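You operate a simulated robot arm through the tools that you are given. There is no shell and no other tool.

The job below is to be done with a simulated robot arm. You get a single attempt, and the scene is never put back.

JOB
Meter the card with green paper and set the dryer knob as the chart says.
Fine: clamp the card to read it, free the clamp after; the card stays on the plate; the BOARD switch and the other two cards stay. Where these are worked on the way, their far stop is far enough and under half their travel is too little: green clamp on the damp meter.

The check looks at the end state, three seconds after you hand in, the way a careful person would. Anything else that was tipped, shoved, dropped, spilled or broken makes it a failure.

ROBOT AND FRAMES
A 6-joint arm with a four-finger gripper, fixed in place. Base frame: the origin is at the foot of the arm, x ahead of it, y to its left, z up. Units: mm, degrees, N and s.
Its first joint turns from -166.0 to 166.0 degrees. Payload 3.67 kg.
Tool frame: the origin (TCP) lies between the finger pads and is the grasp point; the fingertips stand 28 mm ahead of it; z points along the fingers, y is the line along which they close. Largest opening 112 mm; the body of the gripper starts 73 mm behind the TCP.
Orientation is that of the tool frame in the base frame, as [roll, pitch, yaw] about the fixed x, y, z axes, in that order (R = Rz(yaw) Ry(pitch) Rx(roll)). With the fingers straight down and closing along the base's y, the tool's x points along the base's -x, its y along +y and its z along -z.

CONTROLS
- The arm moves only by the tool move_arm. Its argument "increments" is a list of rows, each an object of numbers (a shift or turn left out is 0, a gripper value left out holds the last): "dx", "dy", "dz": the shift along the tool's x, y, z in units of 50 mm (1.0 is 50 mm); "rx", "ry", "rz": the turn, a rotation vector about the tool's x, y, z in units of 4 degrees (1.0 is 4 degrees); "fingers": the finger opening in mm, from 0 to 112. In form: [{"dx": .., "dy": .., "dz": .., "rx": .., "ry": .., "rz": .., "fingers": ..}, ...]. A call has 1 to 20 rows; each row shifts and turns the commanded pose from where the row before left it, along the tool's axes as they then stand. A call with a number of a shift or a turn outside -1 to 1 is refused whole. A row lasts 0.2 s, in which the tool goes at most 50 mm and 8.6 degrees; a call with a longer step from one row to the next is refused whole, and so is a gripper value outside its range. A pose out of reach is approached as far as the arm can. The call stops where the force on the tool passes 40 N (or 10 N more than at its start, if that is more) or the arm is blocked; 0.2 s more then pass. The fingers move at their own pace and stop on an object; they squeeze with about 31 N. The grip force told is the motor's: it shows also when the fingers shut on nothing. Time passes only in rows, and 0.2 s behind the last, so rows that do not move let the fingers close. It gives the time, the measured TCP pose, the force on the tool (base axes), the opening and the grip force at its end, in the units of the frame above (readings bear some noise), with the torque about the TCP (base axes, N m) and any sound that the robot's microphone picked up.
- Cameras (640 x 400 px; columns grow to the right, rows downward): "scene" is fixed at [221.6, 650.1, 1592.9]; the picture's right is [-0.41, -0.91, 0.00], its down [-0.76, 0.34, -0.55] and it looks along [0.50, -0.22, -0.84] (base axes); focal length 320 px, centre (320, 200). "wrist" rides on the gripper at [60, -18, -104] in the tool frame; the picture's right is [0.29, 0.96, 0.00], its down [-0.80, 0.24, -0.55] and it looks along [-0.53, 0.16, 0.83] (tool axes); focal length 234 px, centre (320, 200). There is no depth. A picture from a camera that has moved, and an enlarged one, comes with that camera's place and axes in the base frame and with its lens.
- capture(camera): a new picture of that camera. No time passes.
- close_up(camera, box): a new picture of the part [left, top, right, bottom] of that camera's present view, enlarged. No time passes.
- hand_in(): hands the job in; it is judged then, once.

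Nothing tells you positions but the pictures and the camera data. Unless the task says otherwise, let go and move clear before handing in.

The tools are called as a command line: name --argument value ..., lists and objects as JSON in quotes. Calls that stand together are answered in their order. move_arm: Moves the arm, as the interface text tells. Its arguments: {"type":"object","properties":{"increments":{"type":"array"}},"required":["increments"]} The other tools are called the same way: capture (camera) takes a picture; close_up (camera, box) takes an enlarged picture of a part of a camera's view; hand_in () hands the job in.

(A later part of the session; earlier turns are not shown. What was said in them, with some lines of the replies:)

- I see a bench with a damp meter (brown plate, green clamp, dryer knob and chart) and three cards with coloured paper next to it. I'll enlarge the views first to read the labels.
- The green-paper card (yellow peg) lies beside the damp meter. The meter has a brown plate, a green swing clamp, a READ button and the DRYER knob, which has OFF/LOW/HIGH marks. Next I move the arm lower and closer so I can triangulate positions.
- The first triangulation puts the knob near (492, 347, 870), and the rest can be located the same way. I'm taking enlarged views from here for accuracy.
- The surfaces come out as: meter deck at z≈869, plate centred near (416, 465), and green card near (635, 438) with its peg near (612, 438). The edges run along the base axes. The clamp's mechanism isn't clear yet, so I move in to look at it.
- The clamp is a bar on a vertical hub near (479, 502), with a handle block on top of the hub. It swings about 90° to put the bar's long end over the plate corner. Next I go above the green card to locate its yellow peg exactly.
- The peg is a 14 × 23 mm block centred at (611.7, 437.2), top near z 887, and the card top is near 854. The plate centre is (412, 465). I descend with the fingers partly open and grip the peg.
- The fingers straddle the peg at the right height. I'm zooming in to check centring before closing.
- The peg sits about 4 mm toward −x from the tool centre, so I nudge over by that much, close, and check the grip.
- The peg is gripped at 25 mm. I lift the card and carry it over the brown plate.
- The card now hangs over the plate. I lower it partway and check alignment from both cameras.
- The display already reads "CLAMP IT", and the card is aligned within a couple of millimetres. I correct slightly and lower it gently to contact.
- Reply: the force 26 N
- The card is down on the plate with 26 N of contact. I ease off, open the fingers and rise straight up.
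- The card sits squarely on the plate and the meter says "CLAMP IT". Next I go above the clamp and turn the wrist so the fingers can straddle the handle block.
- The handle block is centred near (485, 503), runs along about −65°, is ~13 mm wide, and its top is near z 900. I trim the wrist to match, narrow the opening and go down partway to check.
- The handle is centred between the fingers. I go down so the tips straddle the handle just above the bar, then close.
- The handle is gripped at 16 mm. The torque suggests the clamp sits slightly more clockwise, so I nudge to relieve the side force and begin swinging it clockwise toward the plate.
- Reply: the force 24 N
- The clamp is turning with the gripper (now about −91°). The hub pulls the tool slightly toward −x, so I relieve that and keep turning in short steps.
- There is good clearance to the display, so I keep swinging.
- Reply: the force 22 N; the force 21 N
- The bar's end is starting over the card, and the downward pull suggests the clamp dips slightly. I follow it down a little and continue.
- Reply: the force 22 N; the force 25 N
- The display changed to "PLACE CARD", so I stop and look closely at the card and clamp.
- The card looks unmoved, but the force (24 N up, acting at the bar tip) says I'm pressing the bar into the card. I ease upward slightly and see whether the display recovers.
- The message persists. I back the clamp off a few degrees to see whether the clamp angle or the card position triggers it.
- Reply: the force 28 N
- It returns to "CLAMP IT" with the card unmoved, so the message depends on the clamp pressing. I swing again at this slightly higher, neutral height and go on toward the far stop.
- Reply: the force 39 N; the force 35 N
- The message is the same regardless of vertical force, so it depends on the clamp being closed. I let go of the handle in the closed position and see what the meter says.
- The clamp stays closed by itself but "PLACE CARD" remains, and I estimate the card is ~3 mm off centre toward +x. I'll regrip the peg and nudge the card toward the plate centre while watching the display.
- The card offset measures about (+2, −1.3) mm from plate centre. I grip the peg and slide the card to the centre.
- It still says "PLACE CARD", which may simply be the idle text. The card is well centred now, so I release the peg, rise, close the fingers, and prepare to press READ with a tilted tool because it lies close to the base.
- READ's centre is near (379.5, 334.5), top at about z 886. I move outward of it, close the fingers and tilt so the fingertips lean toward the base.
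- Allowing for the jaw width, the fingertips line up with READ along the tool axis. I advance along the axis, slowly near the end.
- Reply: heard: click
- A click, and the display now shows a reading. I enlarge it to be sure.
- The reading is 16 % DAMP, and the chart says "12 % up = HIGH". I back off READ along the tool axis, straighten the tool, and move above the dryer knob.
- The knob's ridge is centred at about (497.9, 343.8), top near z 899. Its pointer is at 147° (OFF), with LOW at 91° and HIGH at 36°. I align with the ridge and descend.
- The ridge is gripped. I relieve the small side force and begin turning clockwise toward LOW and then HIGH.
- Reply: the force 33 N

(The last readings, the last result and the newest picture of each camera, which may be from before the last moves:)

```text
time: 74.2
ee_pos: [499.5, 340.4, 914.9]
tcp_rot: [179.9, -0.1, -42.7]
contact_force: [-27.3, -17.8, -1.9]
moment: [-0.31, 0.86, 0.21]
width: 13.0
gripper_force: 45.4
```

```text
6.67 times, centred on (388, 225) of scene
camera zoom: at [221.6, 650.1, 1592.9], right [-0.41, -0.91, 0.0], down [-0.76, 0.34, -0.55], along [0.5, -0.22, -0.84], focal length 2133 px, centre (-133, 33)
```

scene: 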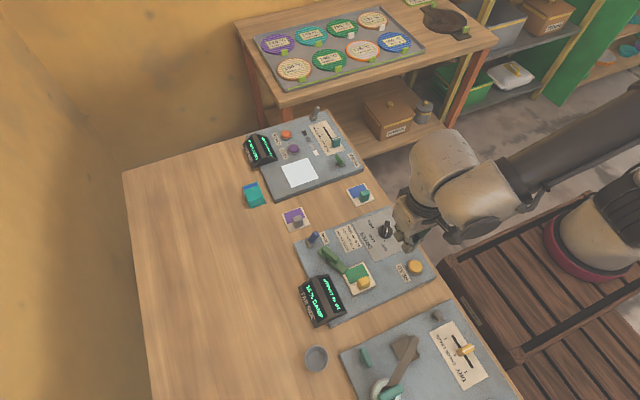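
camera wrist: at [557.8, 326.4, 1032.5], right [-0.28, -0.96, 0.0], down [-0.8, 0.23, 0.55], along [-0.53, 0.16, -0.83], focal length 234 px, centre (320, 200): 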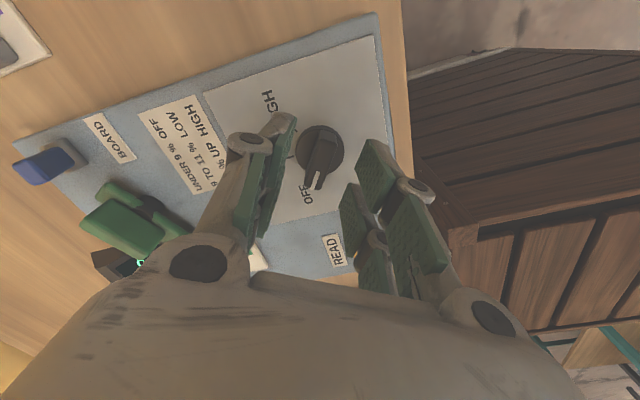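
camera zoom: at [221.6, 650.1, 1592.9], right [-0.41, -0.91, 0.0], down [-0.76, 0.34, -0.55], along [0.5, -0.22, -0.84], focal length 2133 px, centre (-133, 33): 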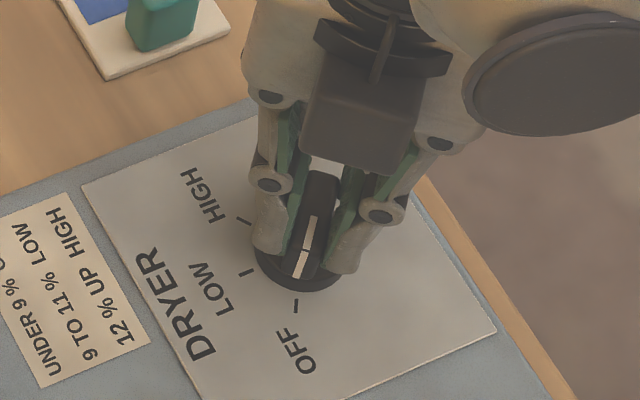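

move_arm --increments '[{"dx": -0.012, "dy": 0.05}, {}]'

move_arm --increments '[{"rz": 0.7}, {"rz": 0.7}, {"rz": 0.7}, {}]'

```text
time: 74.8
ee_pos: [500.3, 341.9, 914.2]
tcp_rot: [-179.9, 0.0, -42.7]
contact_force: [0.0, -6.2, -14.3]
moment: [-0.97, -1.0, 0.07]
width: 13.2
gripper_force: 44.9
```

```text
time: 75.8
ee_pos: [498.9, 339.7, 914.2]
tcp_rot: [-180.0, 0.0, -51.1]
contact_force: [11.4, -14.5, 10.7]
moment: [-0.44, -0.26, -0.01]
width: 13.3
gripper_force: 45.6
```

move_arm --increments '[{"dx": 0.033}, {"rz": 0.7}, {"rz": 0.7}, {"rz": 0.7}, {}]'

move_arm --increments '[{"rz": 0.7}, {"rz": 0.7}, {"rz": 0.7}, {}]'

close_up --camera "scene" --box '[340, 195, 436, 255]'

```text
time: 77.0
ee_pos: [498.6, 339.1, 913.9]
tcp_rot: [180.0, 0.2, -59.5]
contact_force: [-17.7, 4.4, -1.0]
moment: [1.29, 1.13, 0.09]
width: 12.8
gripper_force: 44.7
```

```text
time: 78.0
ee_pos: [497.2, 339.1, 914.8]
tcp_rot: [179.8, 0.0, -67.9]
contact_force: [-17.5, 6.7, 2.2]
moment: [-0.27, 0.4, 0.07]
width: 13.1
gripper_force: 44.9
stopped in row 4: the force on the tool passed its limit at 40 N (the readings are from after the stop); the commanded pose is now the measured one
```

```text
6.67 times, centred on (388, 225) of scene
camera zoom: at [221.6, 650.1, 1592.9], right [-0.41, -0.91, 0.0], down [-0.76, 0.34, -0.55], along [0.5, -0.22, -0.84], focal length 2133 px, centre (-133, 33)
```

zoom: 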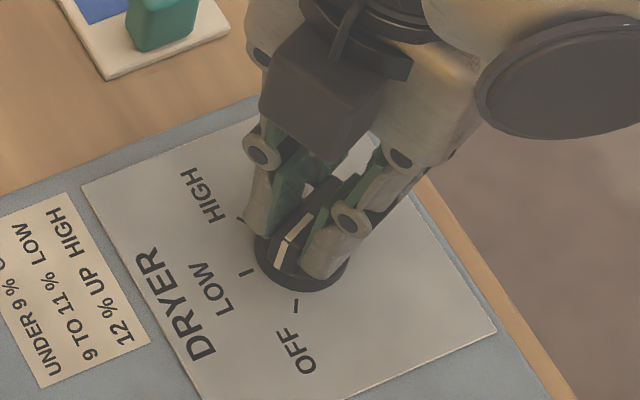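

The knob is following (pointer between OFF and LOW). I relieve the side force and keep turning in smaller steps.

move_arm --increments '[{"dx": -0.026, "dy": 0.028}, {}]'

move_arm --increments '[{"rz": 0.6}, {"rz": 0.6}, {}]'

```text
time: 78.6
ee_pos: [497.2, 338.9, 915.2]
tcp_rot: [-179.9, 0.1, -67.9]
contact_force: [-6.3, -1.9, 27.0]
moment: [-0.86, -0.15, 0.04]
width: 12.7
gripper_force: 45.5
```

```text
time: 79.4
ee_pos: [496.4, 338.5, 914.3]
tcp_rot: [-179.8, 0.2, -72.7]
contact_force: [-5.5, -5.4, 6.4]
moment: [0.47, 0.44, 0.03]
width: 12.9
gripper_force: 45.3
stopped in row 3: the force on the tool passed its limit at 41 N (the readings are from after the stop); the commanded pose is now the measured one
```

move_arm --increments '[{"dx": 0.005, "dy": 0.012}, {"rz": 0.5}, {"rz": 0.5}, {}]'

move_arm --increments '[{"rz": 0.5}, {"rz": 0.5}, {"rz": 0.5}, {}]'

close_up --camera "scene" --box '[340, 195, 436, 255]'

```text
time: 80.4
ee_pos: [497.1, 339.6, 914.8]
tcp_rot: [-179.9, 0.2, -76.7]
contact_force: [0.8, -4.0, 24.2]
moment: [-1.19, -0.25, 0.0]
width: 12.9
gripper_force: 44.9
```

```text
time: 81.0
ee_pos: [496.3, 339.7, 913.5]
tcp_rot: [-179.8, 0.2, -79.6]
contact_force: [-5.5, -6.7, 9.1]
moment: [0.26, 0.34, 0.03]
width: 13.0
gripper_force: 44.5
stopped in row 2: the force on the tool passed its limit at 41 N (the readings are from after the stop); the commanded pose is now the measured one
```

```text
6.67 times, centred on (388, 225) of scene
camera zoom: at [221.6, 650.1, 1592.9], right [-0.41, -0.91, 0.0], down [-0.76, 0.34, -0.55], along [0.5, -0.22, -0.84], focal length 2133 px, centre (-133, 33)
```

zoom: 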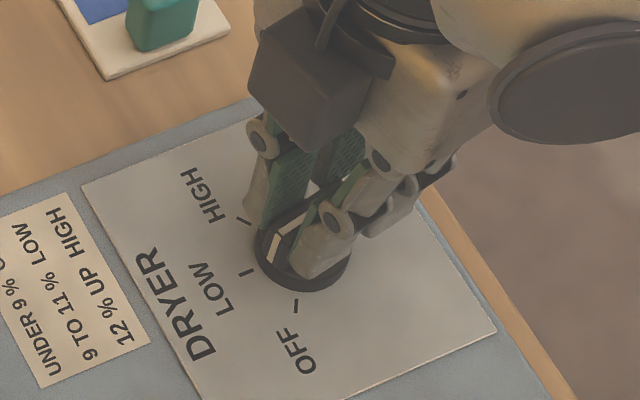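

The upward force means the tips rub on the knob's disk, so I raise a little and continue past LOW.

move_arm --increments '[{"dz": -0.03, "dy": 0.01}, {"rz": 0.5}, {"rz": 0.5}, {"rz": 0.5}, {}]'

move_arm --increments '[{"rz": 0.6}, {"rz": 0.6}, {"rz": 0.6}, {}]'

```text
time: 82.2
ee_pos: [495.6, 338.8, 914.6]
tcp_rot: [-179.9, 0.2, -85.5]
contact_force: [2.1, -5.3, -17.3]
moment: [-0.82, -0.07, -0.02]
width: 13.1
gripper_force: 45.2
```

```text
time: 83.2
ee_pos: [495.2, 338.4, 914.6]
tcp_rot: [-180.0, 0.2, -92.7]
contact_force: [-4.6, 2.7, -4.6]
moment: [0.02, 0.01, 0.05]
width: 12.8
gripper_force: 44.9
stopped in row 4: the force on the tool passed its limit at 41 N (the readings are from after the stop); the commanded pose is now the measured one
```

The side loads fit a grip point about 6 mm off the knob's axis, so I add a matching sideways drift to each turn step.

move_arm --increments '[{"rz": 0.6, "dy": 0.0055}, {"rz": 0.6, "dy": 0.0055}, {"rz": 0.6, "dy": 0.0055}, {"rz": 0.6, "dy": 0.0055}, {}]'

close_up --camera "scene" --box '[340, 195, 436, 255]'

```text
time: 84.4
ee_pos: [494.2, 338.8, 914.3]
tcp_rot: [179.9, 0.1, -102.6]
contact_force: [5.8, 8.3, -20.2]
moment: [0.33, -0.24, -0.01]
width: 13.3
gripper_force: 44.7
```

```text
6.67 times, centred on (388, 225) of scene
camera zoom: at [221.6, 650.1, 1592.9], right [-0.41, -0.91, 0.0], down [-0.76, 0.34, -0.55], along [0.5, -0.22, -0.84], focal length 2133 px, centre (-133, 33)
```

zoom: 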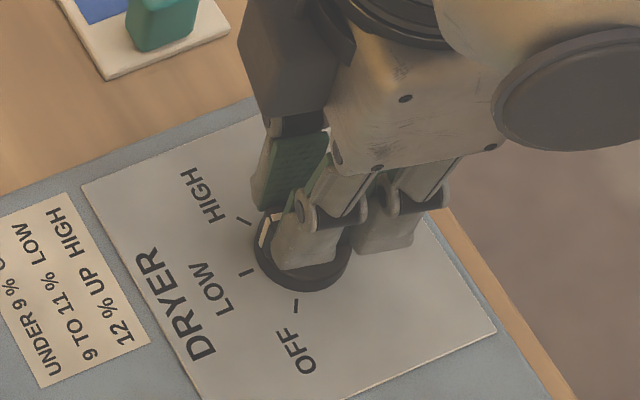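

move_arm --increments '[{"dz": 0.02}, {"rz": 0.6, "dy": 0.0055}, {"rz": 0.6, "dy": 0.0055}, {"rz": 0.6, "dy": 0.0055}, {"rz": 0.6, "dy": 0.0055}, {"rz": 0.6, "dy": 0.0055}, {}]'

move_arm --increments '[{"rz": 0.6, "dy": 0.0055}, {"rz": 0.6, "dy": 0.0055}, {"rz": 0.6, "dy": 0.0055}, {"rz": 0.6, "dy": 0.0055}, {}]'

close_up --camera "scene" --box '[340, 195, 436, 255]'

close_up --camera "wrist" --box '[200, 60, 440, 210]'

```text
time: 86.0
ee_pos: [492.5, 339.9, 915.0]
tcp_rot: [179.8, 0.3, -114.5]
contact_force: [3.5, 10.2, 21.8]
moment: [1.08, -0.4, 0.0]
width: 13.1
gripper_force: 44.8
```

```text
time: 86.8
ee_pos: [490.9, 339.8, 914.7]
tcp_rot: [180.0, 0.3, -121.1]
contact_force: [-5.1, -2.7, 5.9]
moment: [0.21, 0.01, 0.02]
width: 12.9
gripper_force: 45.1
stopped in row 4: the force on the tool passed its limit at 40 N (the readings are from after the stop); the commanded pose is now the measured one
```

```text
6.67 times, centred on (388, 225) of scene
camera zoom: at [221.6, 650.1, 1592.9], right [-0.41, -0.91, 0.0], down [-0.76, 0.34, -0.55], along [0.5, -0.22, -0.84], focal length 2133 px, centre (-133, 33)
```

zoom: 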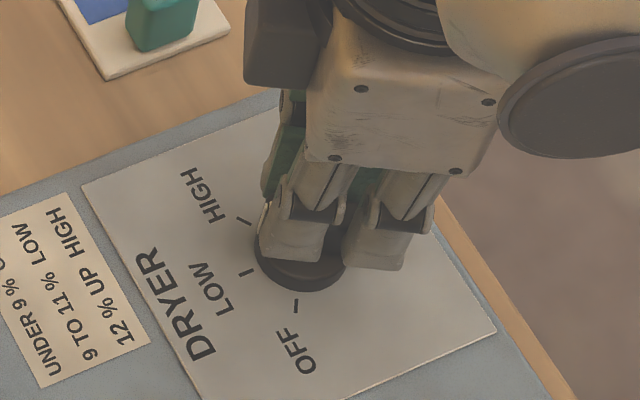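

```text
2.67 times, centred on (320, 135) of wrist
camera zoom: at [475.6, 278.5, 1018.1], right [-0.97, 0.25, 0.0], down [0.21, 0.8, 0.56], along [0.14, 0.54, -0.83], focal length 624 px, centre (320, 373)
```

zoom: 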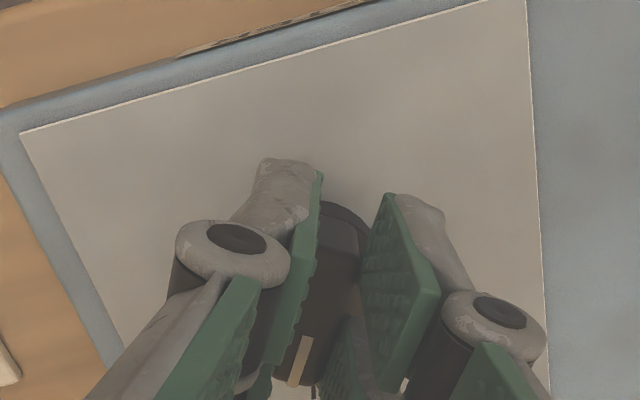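

move_arm --increments '[{"rz": 0.5, "dy": 0.005, "dz": -0.01}, {"rz": 0.5, "dy": 0.005}, {"rz": 0.5, "dy": 0.005}, {"rz": 0.5, "dy": 0.005}, {}]'

move_arm --increments '[{"rz": 0.5, "dy": 0.005}, {"rz": 0.5, "dy": 0.005}, {"rz": 0.5, "dy": 0.005}, {"rz": 0.5, "dy": 0.005}, {}]'

close_up --camera "wrist" --box '[200, 60, 440, 210]'

close_up --camera "scene" --box '[340, 195, 436, 255]'

```text
time: 88.0
ee_pos: [491.3, 340.1, 914.6]
tcp_rot: [179.9, 0.2, -129.2]
contact_force: [-28.7, 5.4, 7.8]
moment: [-0.79, 1.52, 0.15]
width: 12.9
gripper_force: 44.4
```

```text
time: 88.9
ee_pos: [490.9, 340.3, 914.7]
tcp_rot: [179.8, 0.1, -136.2]
contact_force: [-13.2, 4.7, -1.2]
moment: [0.59, -0.07, 0.07]
width: 12.7
gripper_force: 45.1
stopped in row 4: the force on the tool passed its limit at 41 N (the readings are from after the stop); the commanded pose is now the measured one
```

```text
2.67 times, centred on (320, 135) of wrist
camera zoom: at [459.4, 285.9, 1018.2], right [-0.87, 0.49, 0.0], down [0.41, 0.72, 0.56], along [0.27, 0.49, -0.83], focal length 624 px, centre (320, 373)
```

zoom: 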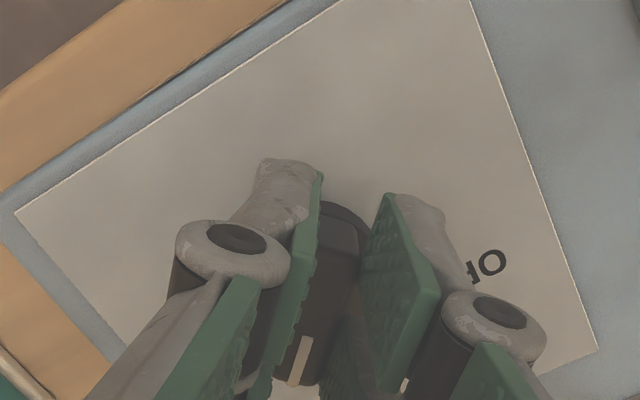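

```text
6.67 times, centred on (388, 225) of scene
camera zoom: at [221.6, 650.1, 1592.9], right [-0.41, -0.91, 0.0], down [-0.76, 0.34, -0.55], along [0.5, -0.22, -0.84], focal length 2133 px, centre (-133, 33)
```

zoom: 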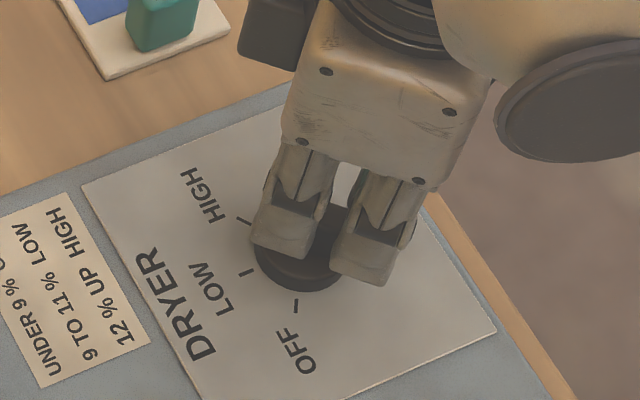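

move_arm --increments '[{"dx": 0.012, "dy": 0.025}, {"rz": 0.5, "dy": 0.005}, {"rz": 0.5, "dy": 0.005}, {"rz": 0.5, "dy": 0.005}, {}]'

move_arm --increments '[{"rz": 0.45, "dy": 0.005}, {}]'

```text
time: 90.1
ee_pos: [489.9, 340.6, 913.1]
tcp_rot: [179.8, 0.1, -142.3]
contact_force: [17.6, -11.2, 1.3]
moment: [0.51, -1.57, -0.14]
width: 12.9
gripper_force: 45.0
```

```text
time: 90.7
ee_pos: [490.4, 341.6, 914.3]
tcp_rot: [179.8, 0.1, -144.1]
contact_force: [19.7, -14.4, 8.4]
moment: [-0.09, -0.89, -0.16]
width: 13.1
gripper_force: 44.9
```

At −144° the pointer should be at HIGH. I open, rise and inspect.

move_arm --increments '[{"dx": -0.01, "dy": -0.03}, {"fingers": 40}, {}, {}, {"dz": -0.4}, {"dz": -0.6}, {"dz": -0.6}, {}]'

capture --camera "wrist"

close_up --camera "wrist" --box '[240, 60, 400, 180]'

close_up --camera "scene" --box '[340, 205, 436, 265]'

```text
time: 92.5
ee_pos: [490.1, 340.2, 991.7]
tcp_rot: [179.7, 0.0, -144.0]
contact_force: [-0.2, 0.7, -0.6]
moment: [0.0, 0.04, -0.01]
width: 39.9
gripper_force: 0.0
```

```text
taken
camera wrist: at [452.0, 289.3, 1095.9], right [-0.8, 0.61, 0.0], down [0.5, 0.66, 0.56], along [0.33, 0.44, -0.83], focal length 234 px, centre (320, 200)
```

wrist: 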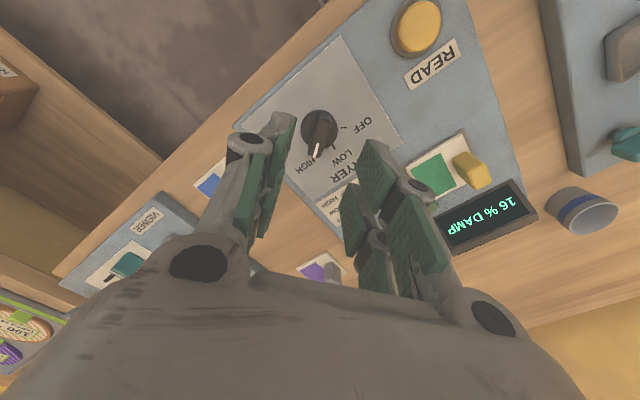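

```text
3.33 times, centred on (320, 120) of wrist
camera zoom: at [452.0, 289.3, 1095.9], right [-0.8, 0.61, 0.0], down [0.5, 0.66, 0.56], along [0.33, 0.44, -0.83], focal length 781 px, centre (320, 467)
```

zoom: 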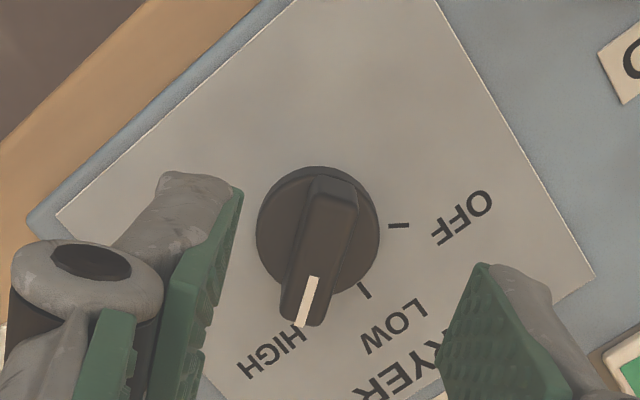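

```text
6.67 times, centred on (388, 235) of scene
camera zoom: at [221.6, 650.1, 1592.9], right [-0.41, -0.91, 0.0], down [-0.76, 0.34, -0.55], along [0.5, -0.22, -0.84], focal length 2133 px, centre (-133, -33)
```

zoom: 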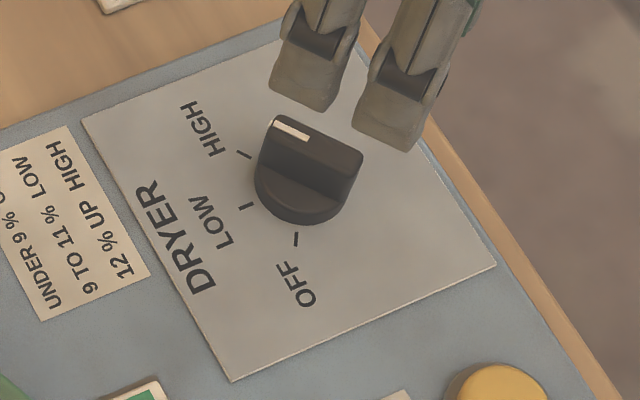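

The pointer now reads about 38°, against the HIGH tick's ~34–36°. I'll recheck from another angle on the way to freeing the clamp. I move over the clamp with the fingers aligned to its closed handle.

move_arm --increments '[{"rz": 0.9}, {"rz": 0.9}, {"rz": 0.85}, {"dx": -0.26, "dy": 0.6}, {"dx": -0.26, "dy": 0.6}, {"dx": -0.26, "dy": 0.6}, {"dx": -0.25, "dy": 0.6}, {"dx": -0.25, "dy": 0.6}, {}, {}]'

capture --camera "wrist"

close_up --camera "wrist" --box '[240, 40, 432, 160]'

close_up --camera "scene" --box '[350, 205, 414, 255]'

close_up --camera "wrist" --box '[60, 0, 220, 100]'

```text
time: 94.7
ee_pos: [483.3, 503.0, 996.4]
tcp_rot: [179.8, 0.0, -154.6]
contact_force: [-0.3, -0.4, 0.7]
moment: [0.01, -0.01, -0.02]
width: 40.3
gripper_force: 0.0
```

```text
taken
camera wrist: at [436.2, 461.2, 1100.8], right [-0.67, 0.74, 0.0], down [0.62, 0.56, 0.56], along [0.41, 0.37, -0.83], focal length 234 px, centre (320, 200)
```

wrist: 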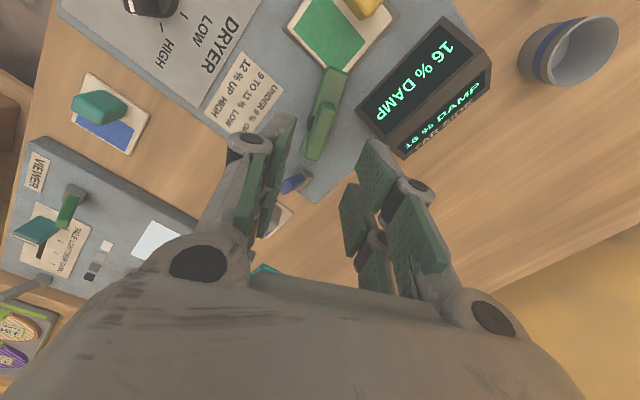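

```text
3.33 times, centred on (336, 100) of wrist
camera zoom: at [436.2, 461.2, 1100.8], right [-0.67, 0.74, 0.0], down [0.62, 0.56, 0.56], along [0.41, 0.37, -0.83], focal length 781 px, centre (267, 533)
```

zoom: 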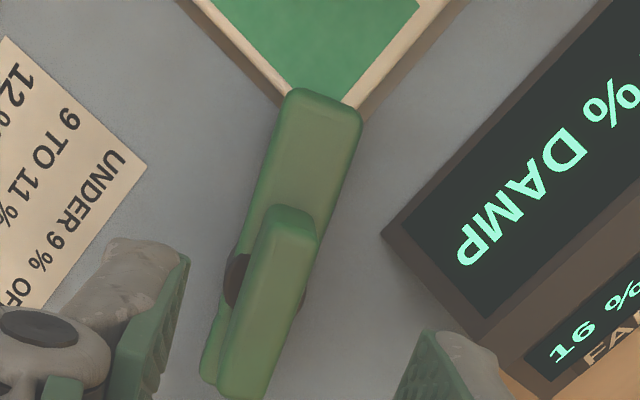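

```text
8.00 times, centred on (382, 230) of scene
camera zoom: at [221.6, 650.1, 1592.9], right [-0.41, -0.91, 0.0], down [-0.76, 0.34, -0.55], along [0.5, -0.22, -0.84], focal length 2560 px, centre (-176, -40)
```

zoom: 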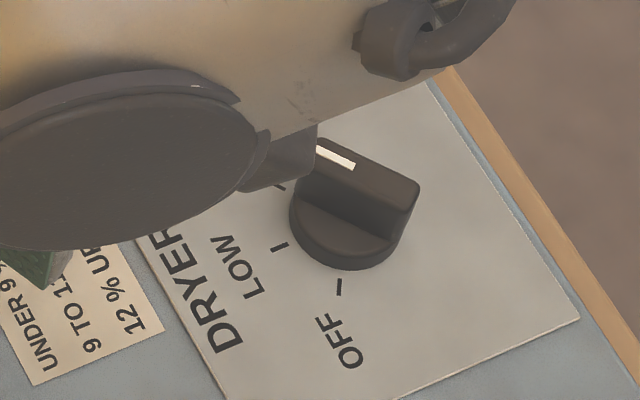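

```text
4.00 times, centred on (140, 50) of wrist
camera zoom: at [436.2, 461.2, 1100.8], right [-0.67, 0.74, 0.0], down [0.62, 0.56, 0.56], along [0.41, 0.37, -0.83], focal length 937 px, centre (1040, 800)
```

zoom: 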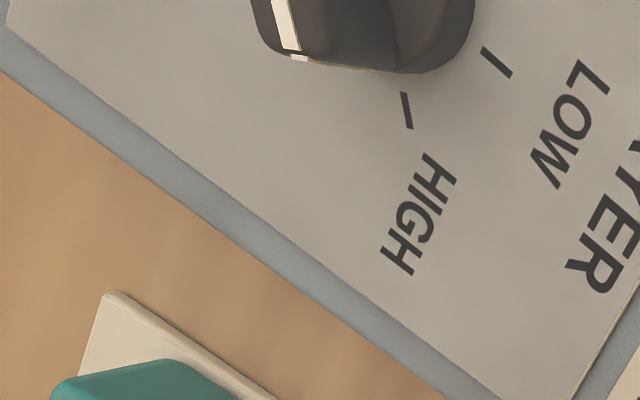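

The pointer is on HIGH to within a few degrees. Now I grip the clamp handle again to swing it back open.

move_arm --increments '[{"dx": 0.02, "dy": -0.02, "dz": 0.5}, {"dz": 0.5}, {"dz": 0.4}, {"dz": 0.23}, {}]'

move_arm --increments '[{"fingers": 20}, {"fingers": 5}, {}, {}]'

close_up --camera "scene" --box '[290, 215, 450, 315]'

```text
time: 95.9
ee_pos: [482.5, 501.2, 914.1]
tcp_rot: [179.8, 0.0, -154.6]
contact_force: [-0.8, -0.8, -0.1]
moment: [-0.03, 0.05, -0.03]
width: 40.3
gripper_force: 0.0
```

```text
time: 96.9
ee_pos: [482.9, 501.9, 913.5]
tcp_rot: [179.8, 0.1, -154.6]
contact_force: [-12.5, 19.8, -5.7]
moment: [0.57, 0.01, 0.07]
width: 17.5
gripper_force: 11.8
```

```text
4.00 times, centred on (370, 265) of scene
camera zoom: at [221.6, 650.1, 1592.9], right [-0.41, -0.91, 0.0], down [-0.76, 0.34, -0.55], along [0.5, -0.22, -0.84], focal length 1280 px, centre (120, -60)
```

zoom: 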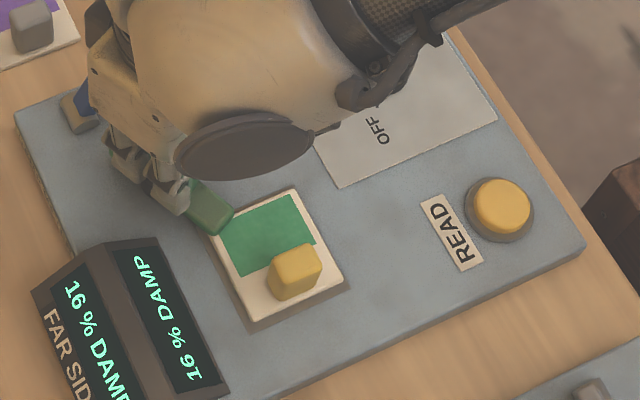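

move_arm --increments '[{"dy": 0.04}, {}, {}]'

```text
time: 97.7
ee_pos: [481.9, 503.8, 913.7]
tcp_rot: [179.8, 0.1, -154.6]
contact_force: [-13.3, 14.7, -1.1]
moment: [0.26, 0.51, 0.04]
width: 15.3
gripper_force: 8.7
```

move_arm --increments '[{"dy": 0.03}, {}, {}]'

```text
time: 98.5
ee_pos: [482.9, 503.2, 914.1]
tcp_rot: [180.0, 0.0, -154.6]
contact_force: [-7.5, 1.8, -3.5]
moment: [0.16, -0.18, -0.01]
width: 14.0
gripper_force: 45.1
```

Firmly gripped at 14 mm. Now I swing the clamp back counter-clockwise in steps.

move_arm --increments '[{"dz": -0.01}, {"rz": -0.6}, {"rz": -0.6}, {"rz": -0.6}, {"rz": -0.6}, {}]'

close_up --camera "scene" --box '[290, 215, 450, 315]'

```text
time: 99.9
ee_pos: [482.1, 503.2, 913.8]
tcp_rot: [179.9, -0.1, -145.1]
contact_force: [-2.7, -24.9, -6.6]
moment: [-1.36, 1.1, -0.02]
width: 14.1
gripper_force: 44.6
```

```text
4.00 times, centred on (370, 265) of scene
camera zoom: at [221.6, 650.1, 1592.9], right [-0.41, -0.91, 0.0], down [-0.76, 0.34, -0.55], along [0.5, -0.22, -0.84], focal length 1280 px, centre (120, -60)
```

zoom: 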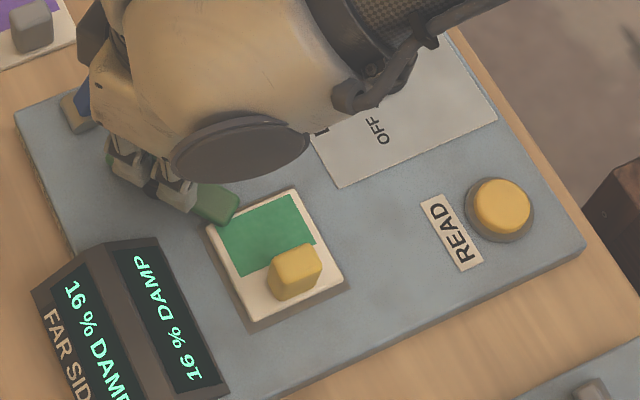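

move_arm --increments '[{"dx": 0.028, "dy": -0.03}, {"rz": -0.6}, {"rz": -0.6}, {"rz": -0.6}, {"rz": -0.6}, {}]'

move_arm --increments '[{"rz": -0.6}, {"rz": -0.6}, {"rz": -0.6}, {"rz": -0.6}, {}]'

```text
time: 101.3
ee_pos: [482.7, 503.9, 913.5]
tcp_rot: [179.8, 0.1, -135.3]
contact_force: [5.7, -15.3, -13.7]
moment: [-0.45, -0.11, -0.08]
width: 13.6
gripper_force: 44.7
```

```text
time: 102.5
ee_pos: [482.2, 503.3, 913.5]
tcp_rot: [179.9, 0.1, -125.8]
contact_force: [19.8, -25.7, -6.2]
moment: [-1.66, 0.24, -0.06]
width: 14.2
gripper_force: 45.3
```

move_arm --increments '[{"dx": 0.017, "dy": -0.055}, {}]'

move_arm --increments '[{"rz": -0.7, "dy": -0.003}, {"rz": -0.7, "dy": -0.003}, {"rz": -0.7, "dy": -0.003}, {"rz": -0.7, "dy": -0.003}, {}]'

```text
time: 103.1
ee_pos: [484.0, 502.1, 913.5]
tcp_rot: [179.7, 0.4, -125.6]
contact_force: [4.9, 1.9, -15.0]
moment: [0.27, -0.06, 0.0]
width: 14.1
gripper_force: 44.9
```

```text
time: 104.3
ee_pos: [483.6, 501.1, 913.4]
tcp_rot: [179.8, 0.1, -114.5]
contact_force: [-6.5, 6.2, -7.5]
moment: [1.47, -0.41, 0.06]
width: 13.9
gripper_force: 45.1
```

move_arm --increments '[{"rz": -0.7, "dy": -0.002}, {"rz": -0.7, "dy": -0.002}, {"rz": -0.7, "dy": -0.002}, {"rz": -0.7, "dy": -0.002}, {}]'

move_arm --increments '[{"rz": -0.7, "dy": -0.002}, {"rz": -0.7, "dy": -0.002}, {"rz": -0.7, "dy": -0.002}, {}]'

close_up --camera "scene" --box '[290, 215, 450, 315]'

```text
time: 105.5
ee_pos: [484.6, 501.3, 913.6]
tcp_rot: [179.9, 0.3, -103.3]
contact_force: [-5.0, 16.1, 10.8]
moment: [-0.84, 0.42, 0.03]
width: 13.8
gripper_force: 44.5
```

```text
time: 106.5
ee_pos: [484.3, 503.0, 913.3]
tcp_rot: [-180.0, 0.2, -95.0]
contact_force: [-9.8, 19.1, 4.9]
moment: [1.84, 0.15, 0.01]
width: 14.0
gripper_force: 44.9
```

```text
4.00 times, centred on (370, 265) of scene
camera zoom: at [221.6, 650.1, 1592.9], right [-0.41, -0.91, 0.0], down [-0.76, 0.34, -0.55], along [0.5, -0.22, -0.84], focal length 1280 px, centre (120, -60)
```

zoom: 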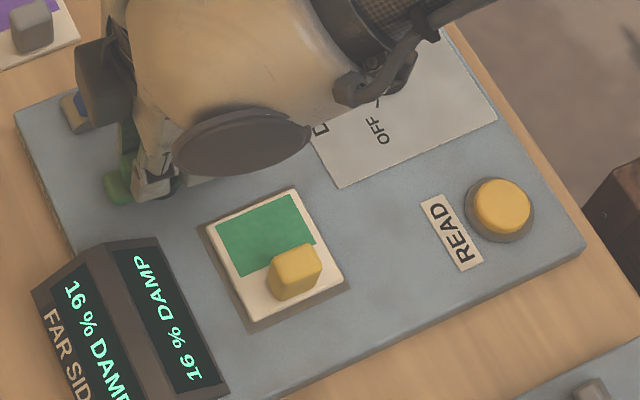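

move_arm --increments '[{"dx": -0.035, "dy": 0.02}, {"rz": -0.7}, {"rz": -0.7}, {"rz": -0.7}, {"rz": -0.7}, {}]'

move_arm --increments '[{"rz": -0.6}, {"rz": -0.6}, {"rz": -0.6}, {"rz": -0.6}, {"rz": -0.6}, {}]'

```text
time: 107.9
ee_pos: [485.9, 501.2, 912.9]
tcp_rot: [-180.0, 0.1, -83.9]
contact_force: [16.0, -4.2, 8.0]
moment: [-1.27, -0.59, -0.05]
width: 14.3
gripper_force: 44.6
```

```text
time: 109.1
ee_pos: [485.0, 502.6, 914.6]
tcp_rot: [-179.9, 0.0, -73.3]
contact_force: [10.2, -9.2, 2.5]
moment: [-0.2, -0.27, 0.01]
width: 14.0
gripper_force: 45.3
stopped in row 5: the force on the tool passed its limit at 41 N (the readings are from after the stop); the commanded pose is now the measured one
```

move_arm --increments '[{"dx": 0.01, "dy": -0.015}, {"rz": -0.5}, {"rz": -0.5}, {}]'

```text
time: 110.1
ee_pos: [486.0, 501.4, 913.0]
tcp_rot: [180.0, 0.2, -69.3]
contact_force: [1.0, -8.7, 2.2]
moment: [-1.55, -0.54, 0.01]
width: 14.1
gripper_force: 44.8
```

move_arm --increments '[{"rz": -0.4}, {"rz": -0.4}, {}]'

```text
time: 110.9
ee_pos: [486.3, 503.0, 913.9]
tcp_rot: [-180.0, 0.1, -66.4]
contact_force: [0.5, -13.6, 0.4]
moment: [0.1, 0.15, -2.18]
width: 15.0
gripper_force: 45.3
```

The torque shows the clamp is back at its open stop. I relieve, release and rise clear.

move_arm --increments '[{"rz": 0.4}, {"fingers": 40}, {}, {}, {"dz": -0.4}, {"dz": -0.7}, {"dz": -0.7}, {"dz": -0.7}, {}]'

move_arm --increments '[{"dz": -0.8}, {"dz": -0.8}, {"dx": 0.8}, {"dx": 0.8}, {"dx": 0.8}, {"dx": 0.8}, {}]'

capture --camera "scene"

close_up --camera "scene" --box '[290, 215, 450, 315]'

capture --camera "wrist"

```text
time: 112.9
ee_pos: [487.7, 502.8, 1037.8]
tcp_rot: [-179.9, 0.1, -67.8]
contact_force: [-0.2, 0.4, -0.9]
moment: [0.0, 0.02, -0.03]
width: 40.0
gripper_force: 0.1
```

```text
time: 114.5
ee_pos: [548.7, 353.9, 1121.4]
tcp_rot: [-179.8, 0.1, -67.7]
contact_force: [-0.1, 0.2, -0.6]
moment: [0.0, 0.0, 0.0]
width: 40.2
gripper_force: 0.0
```

```text
taken
```

scene: 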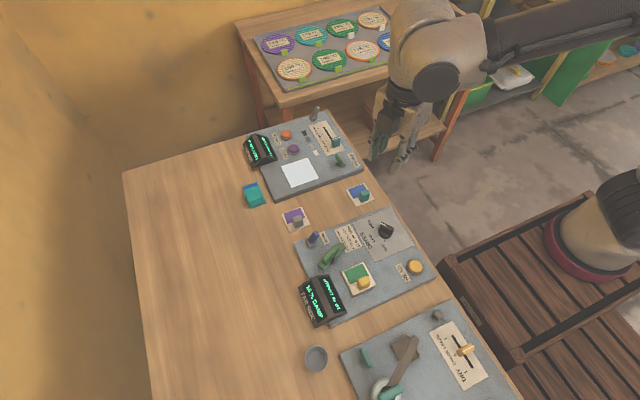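

```text
4.00 times, centred on (370, 265) of scene
camera zoom: at [221.6, 650.1, 1592.9], right [-0.41, -0.91, 0.0], down [-0.76, 0.34, -0.55], along [0.5, -0.22, -0.84], focal length 1280 px, centre (120, -60)
```

zoom: 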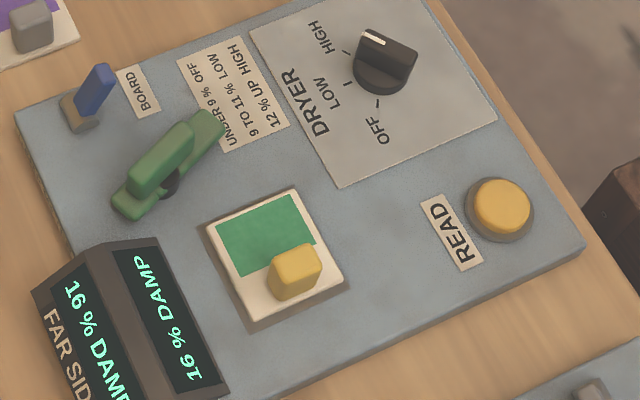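

```text
taken
camera wrist: at [586.5, 305.5, 1224.9], right [-0.78, -0.63, 0.0], down [-0.52, 0.65, 0.56], along [-0.35, 0.43, -0.83], focal length 234 px, centre (320, 200)
```

wrist: 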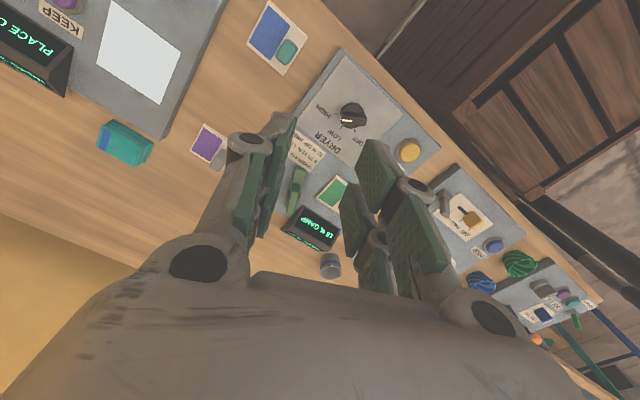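

The clamp is open, the card is on the plate, and the switch and other cards are undisturbed. One last close look at the knob pointer against HIGH.

close_up --camera "scene" --box '[360, 210, 408, 250]'

close_up --camera "wrist" --box '[310, 85, 390, 145]'

```text
10.00 times, centred on (384, 230) of scene
camera zoom: at [221.6, 650.1, 1592.9], right [-0.41, -0.91, 0.0], down [-0.76, 0.34, -0.55], along [0.5, -0.22, -0.84], focal length 3200 px, centre (-320, -100)
```

zoom: 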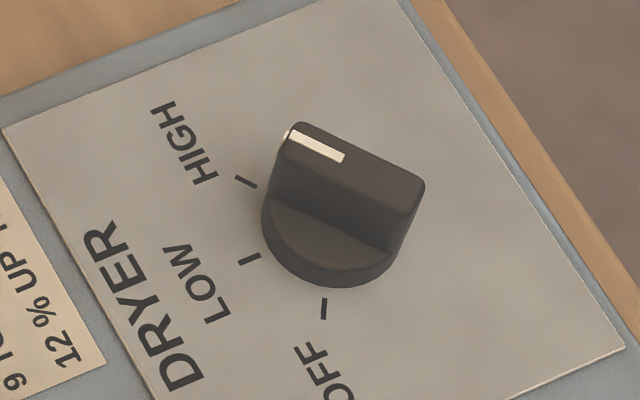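

```text
6.67 times, centred on (350, 115) of wrist
camera zoom: at [586.5, 305.5, 1224.9], right [-0.78, -0.63, 0.0], down [-0.52, 0.65, 0.56], along [-0.35, 0.43, -0.83], focal length 1561 px, centre (120, 767)
```

zoom: 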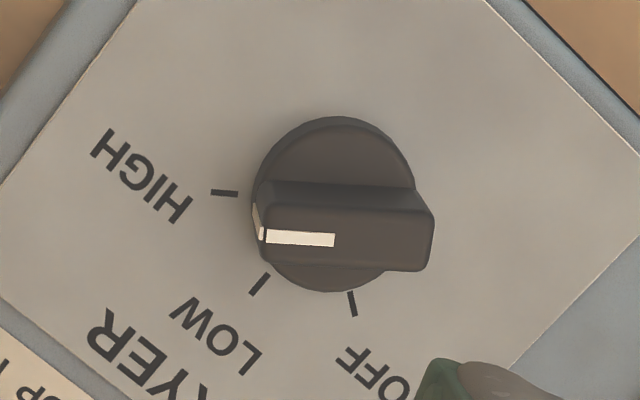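

The pointer's white line runs parallel to the HIGH tick, so the knob is set. The clamp is open, the card is on the plate, and the arm is clear, so I hand in.

hand_in

```text
The job is handed in.
```

I metered the green-paper card and set the dryer knob to HIGH. The meter read **16 % DAMP**, and the chart says HIGH for 12 % and up. The job is handed in; I haven't seen the check's result.

- **Card:** it stays on the brown plate, about centred.
- **Clamp:** I swung it over the card to read it, well past half its travel though I never felt the far stop. It is now back at its open stop.
- **Knob:** its white line is parallel to the HIGH tick.
- **Left alone:** the BOARD switch and the other two cards look untouched.

Once the clamp was closed, the display showed "PLACE CARD" until I pressed READ. Re-centring the card by about 2 mm did not change that. READ then clicked and gave the reading straight away, so I took "PLACE CARD" as the idle text and trusted the 16 %.
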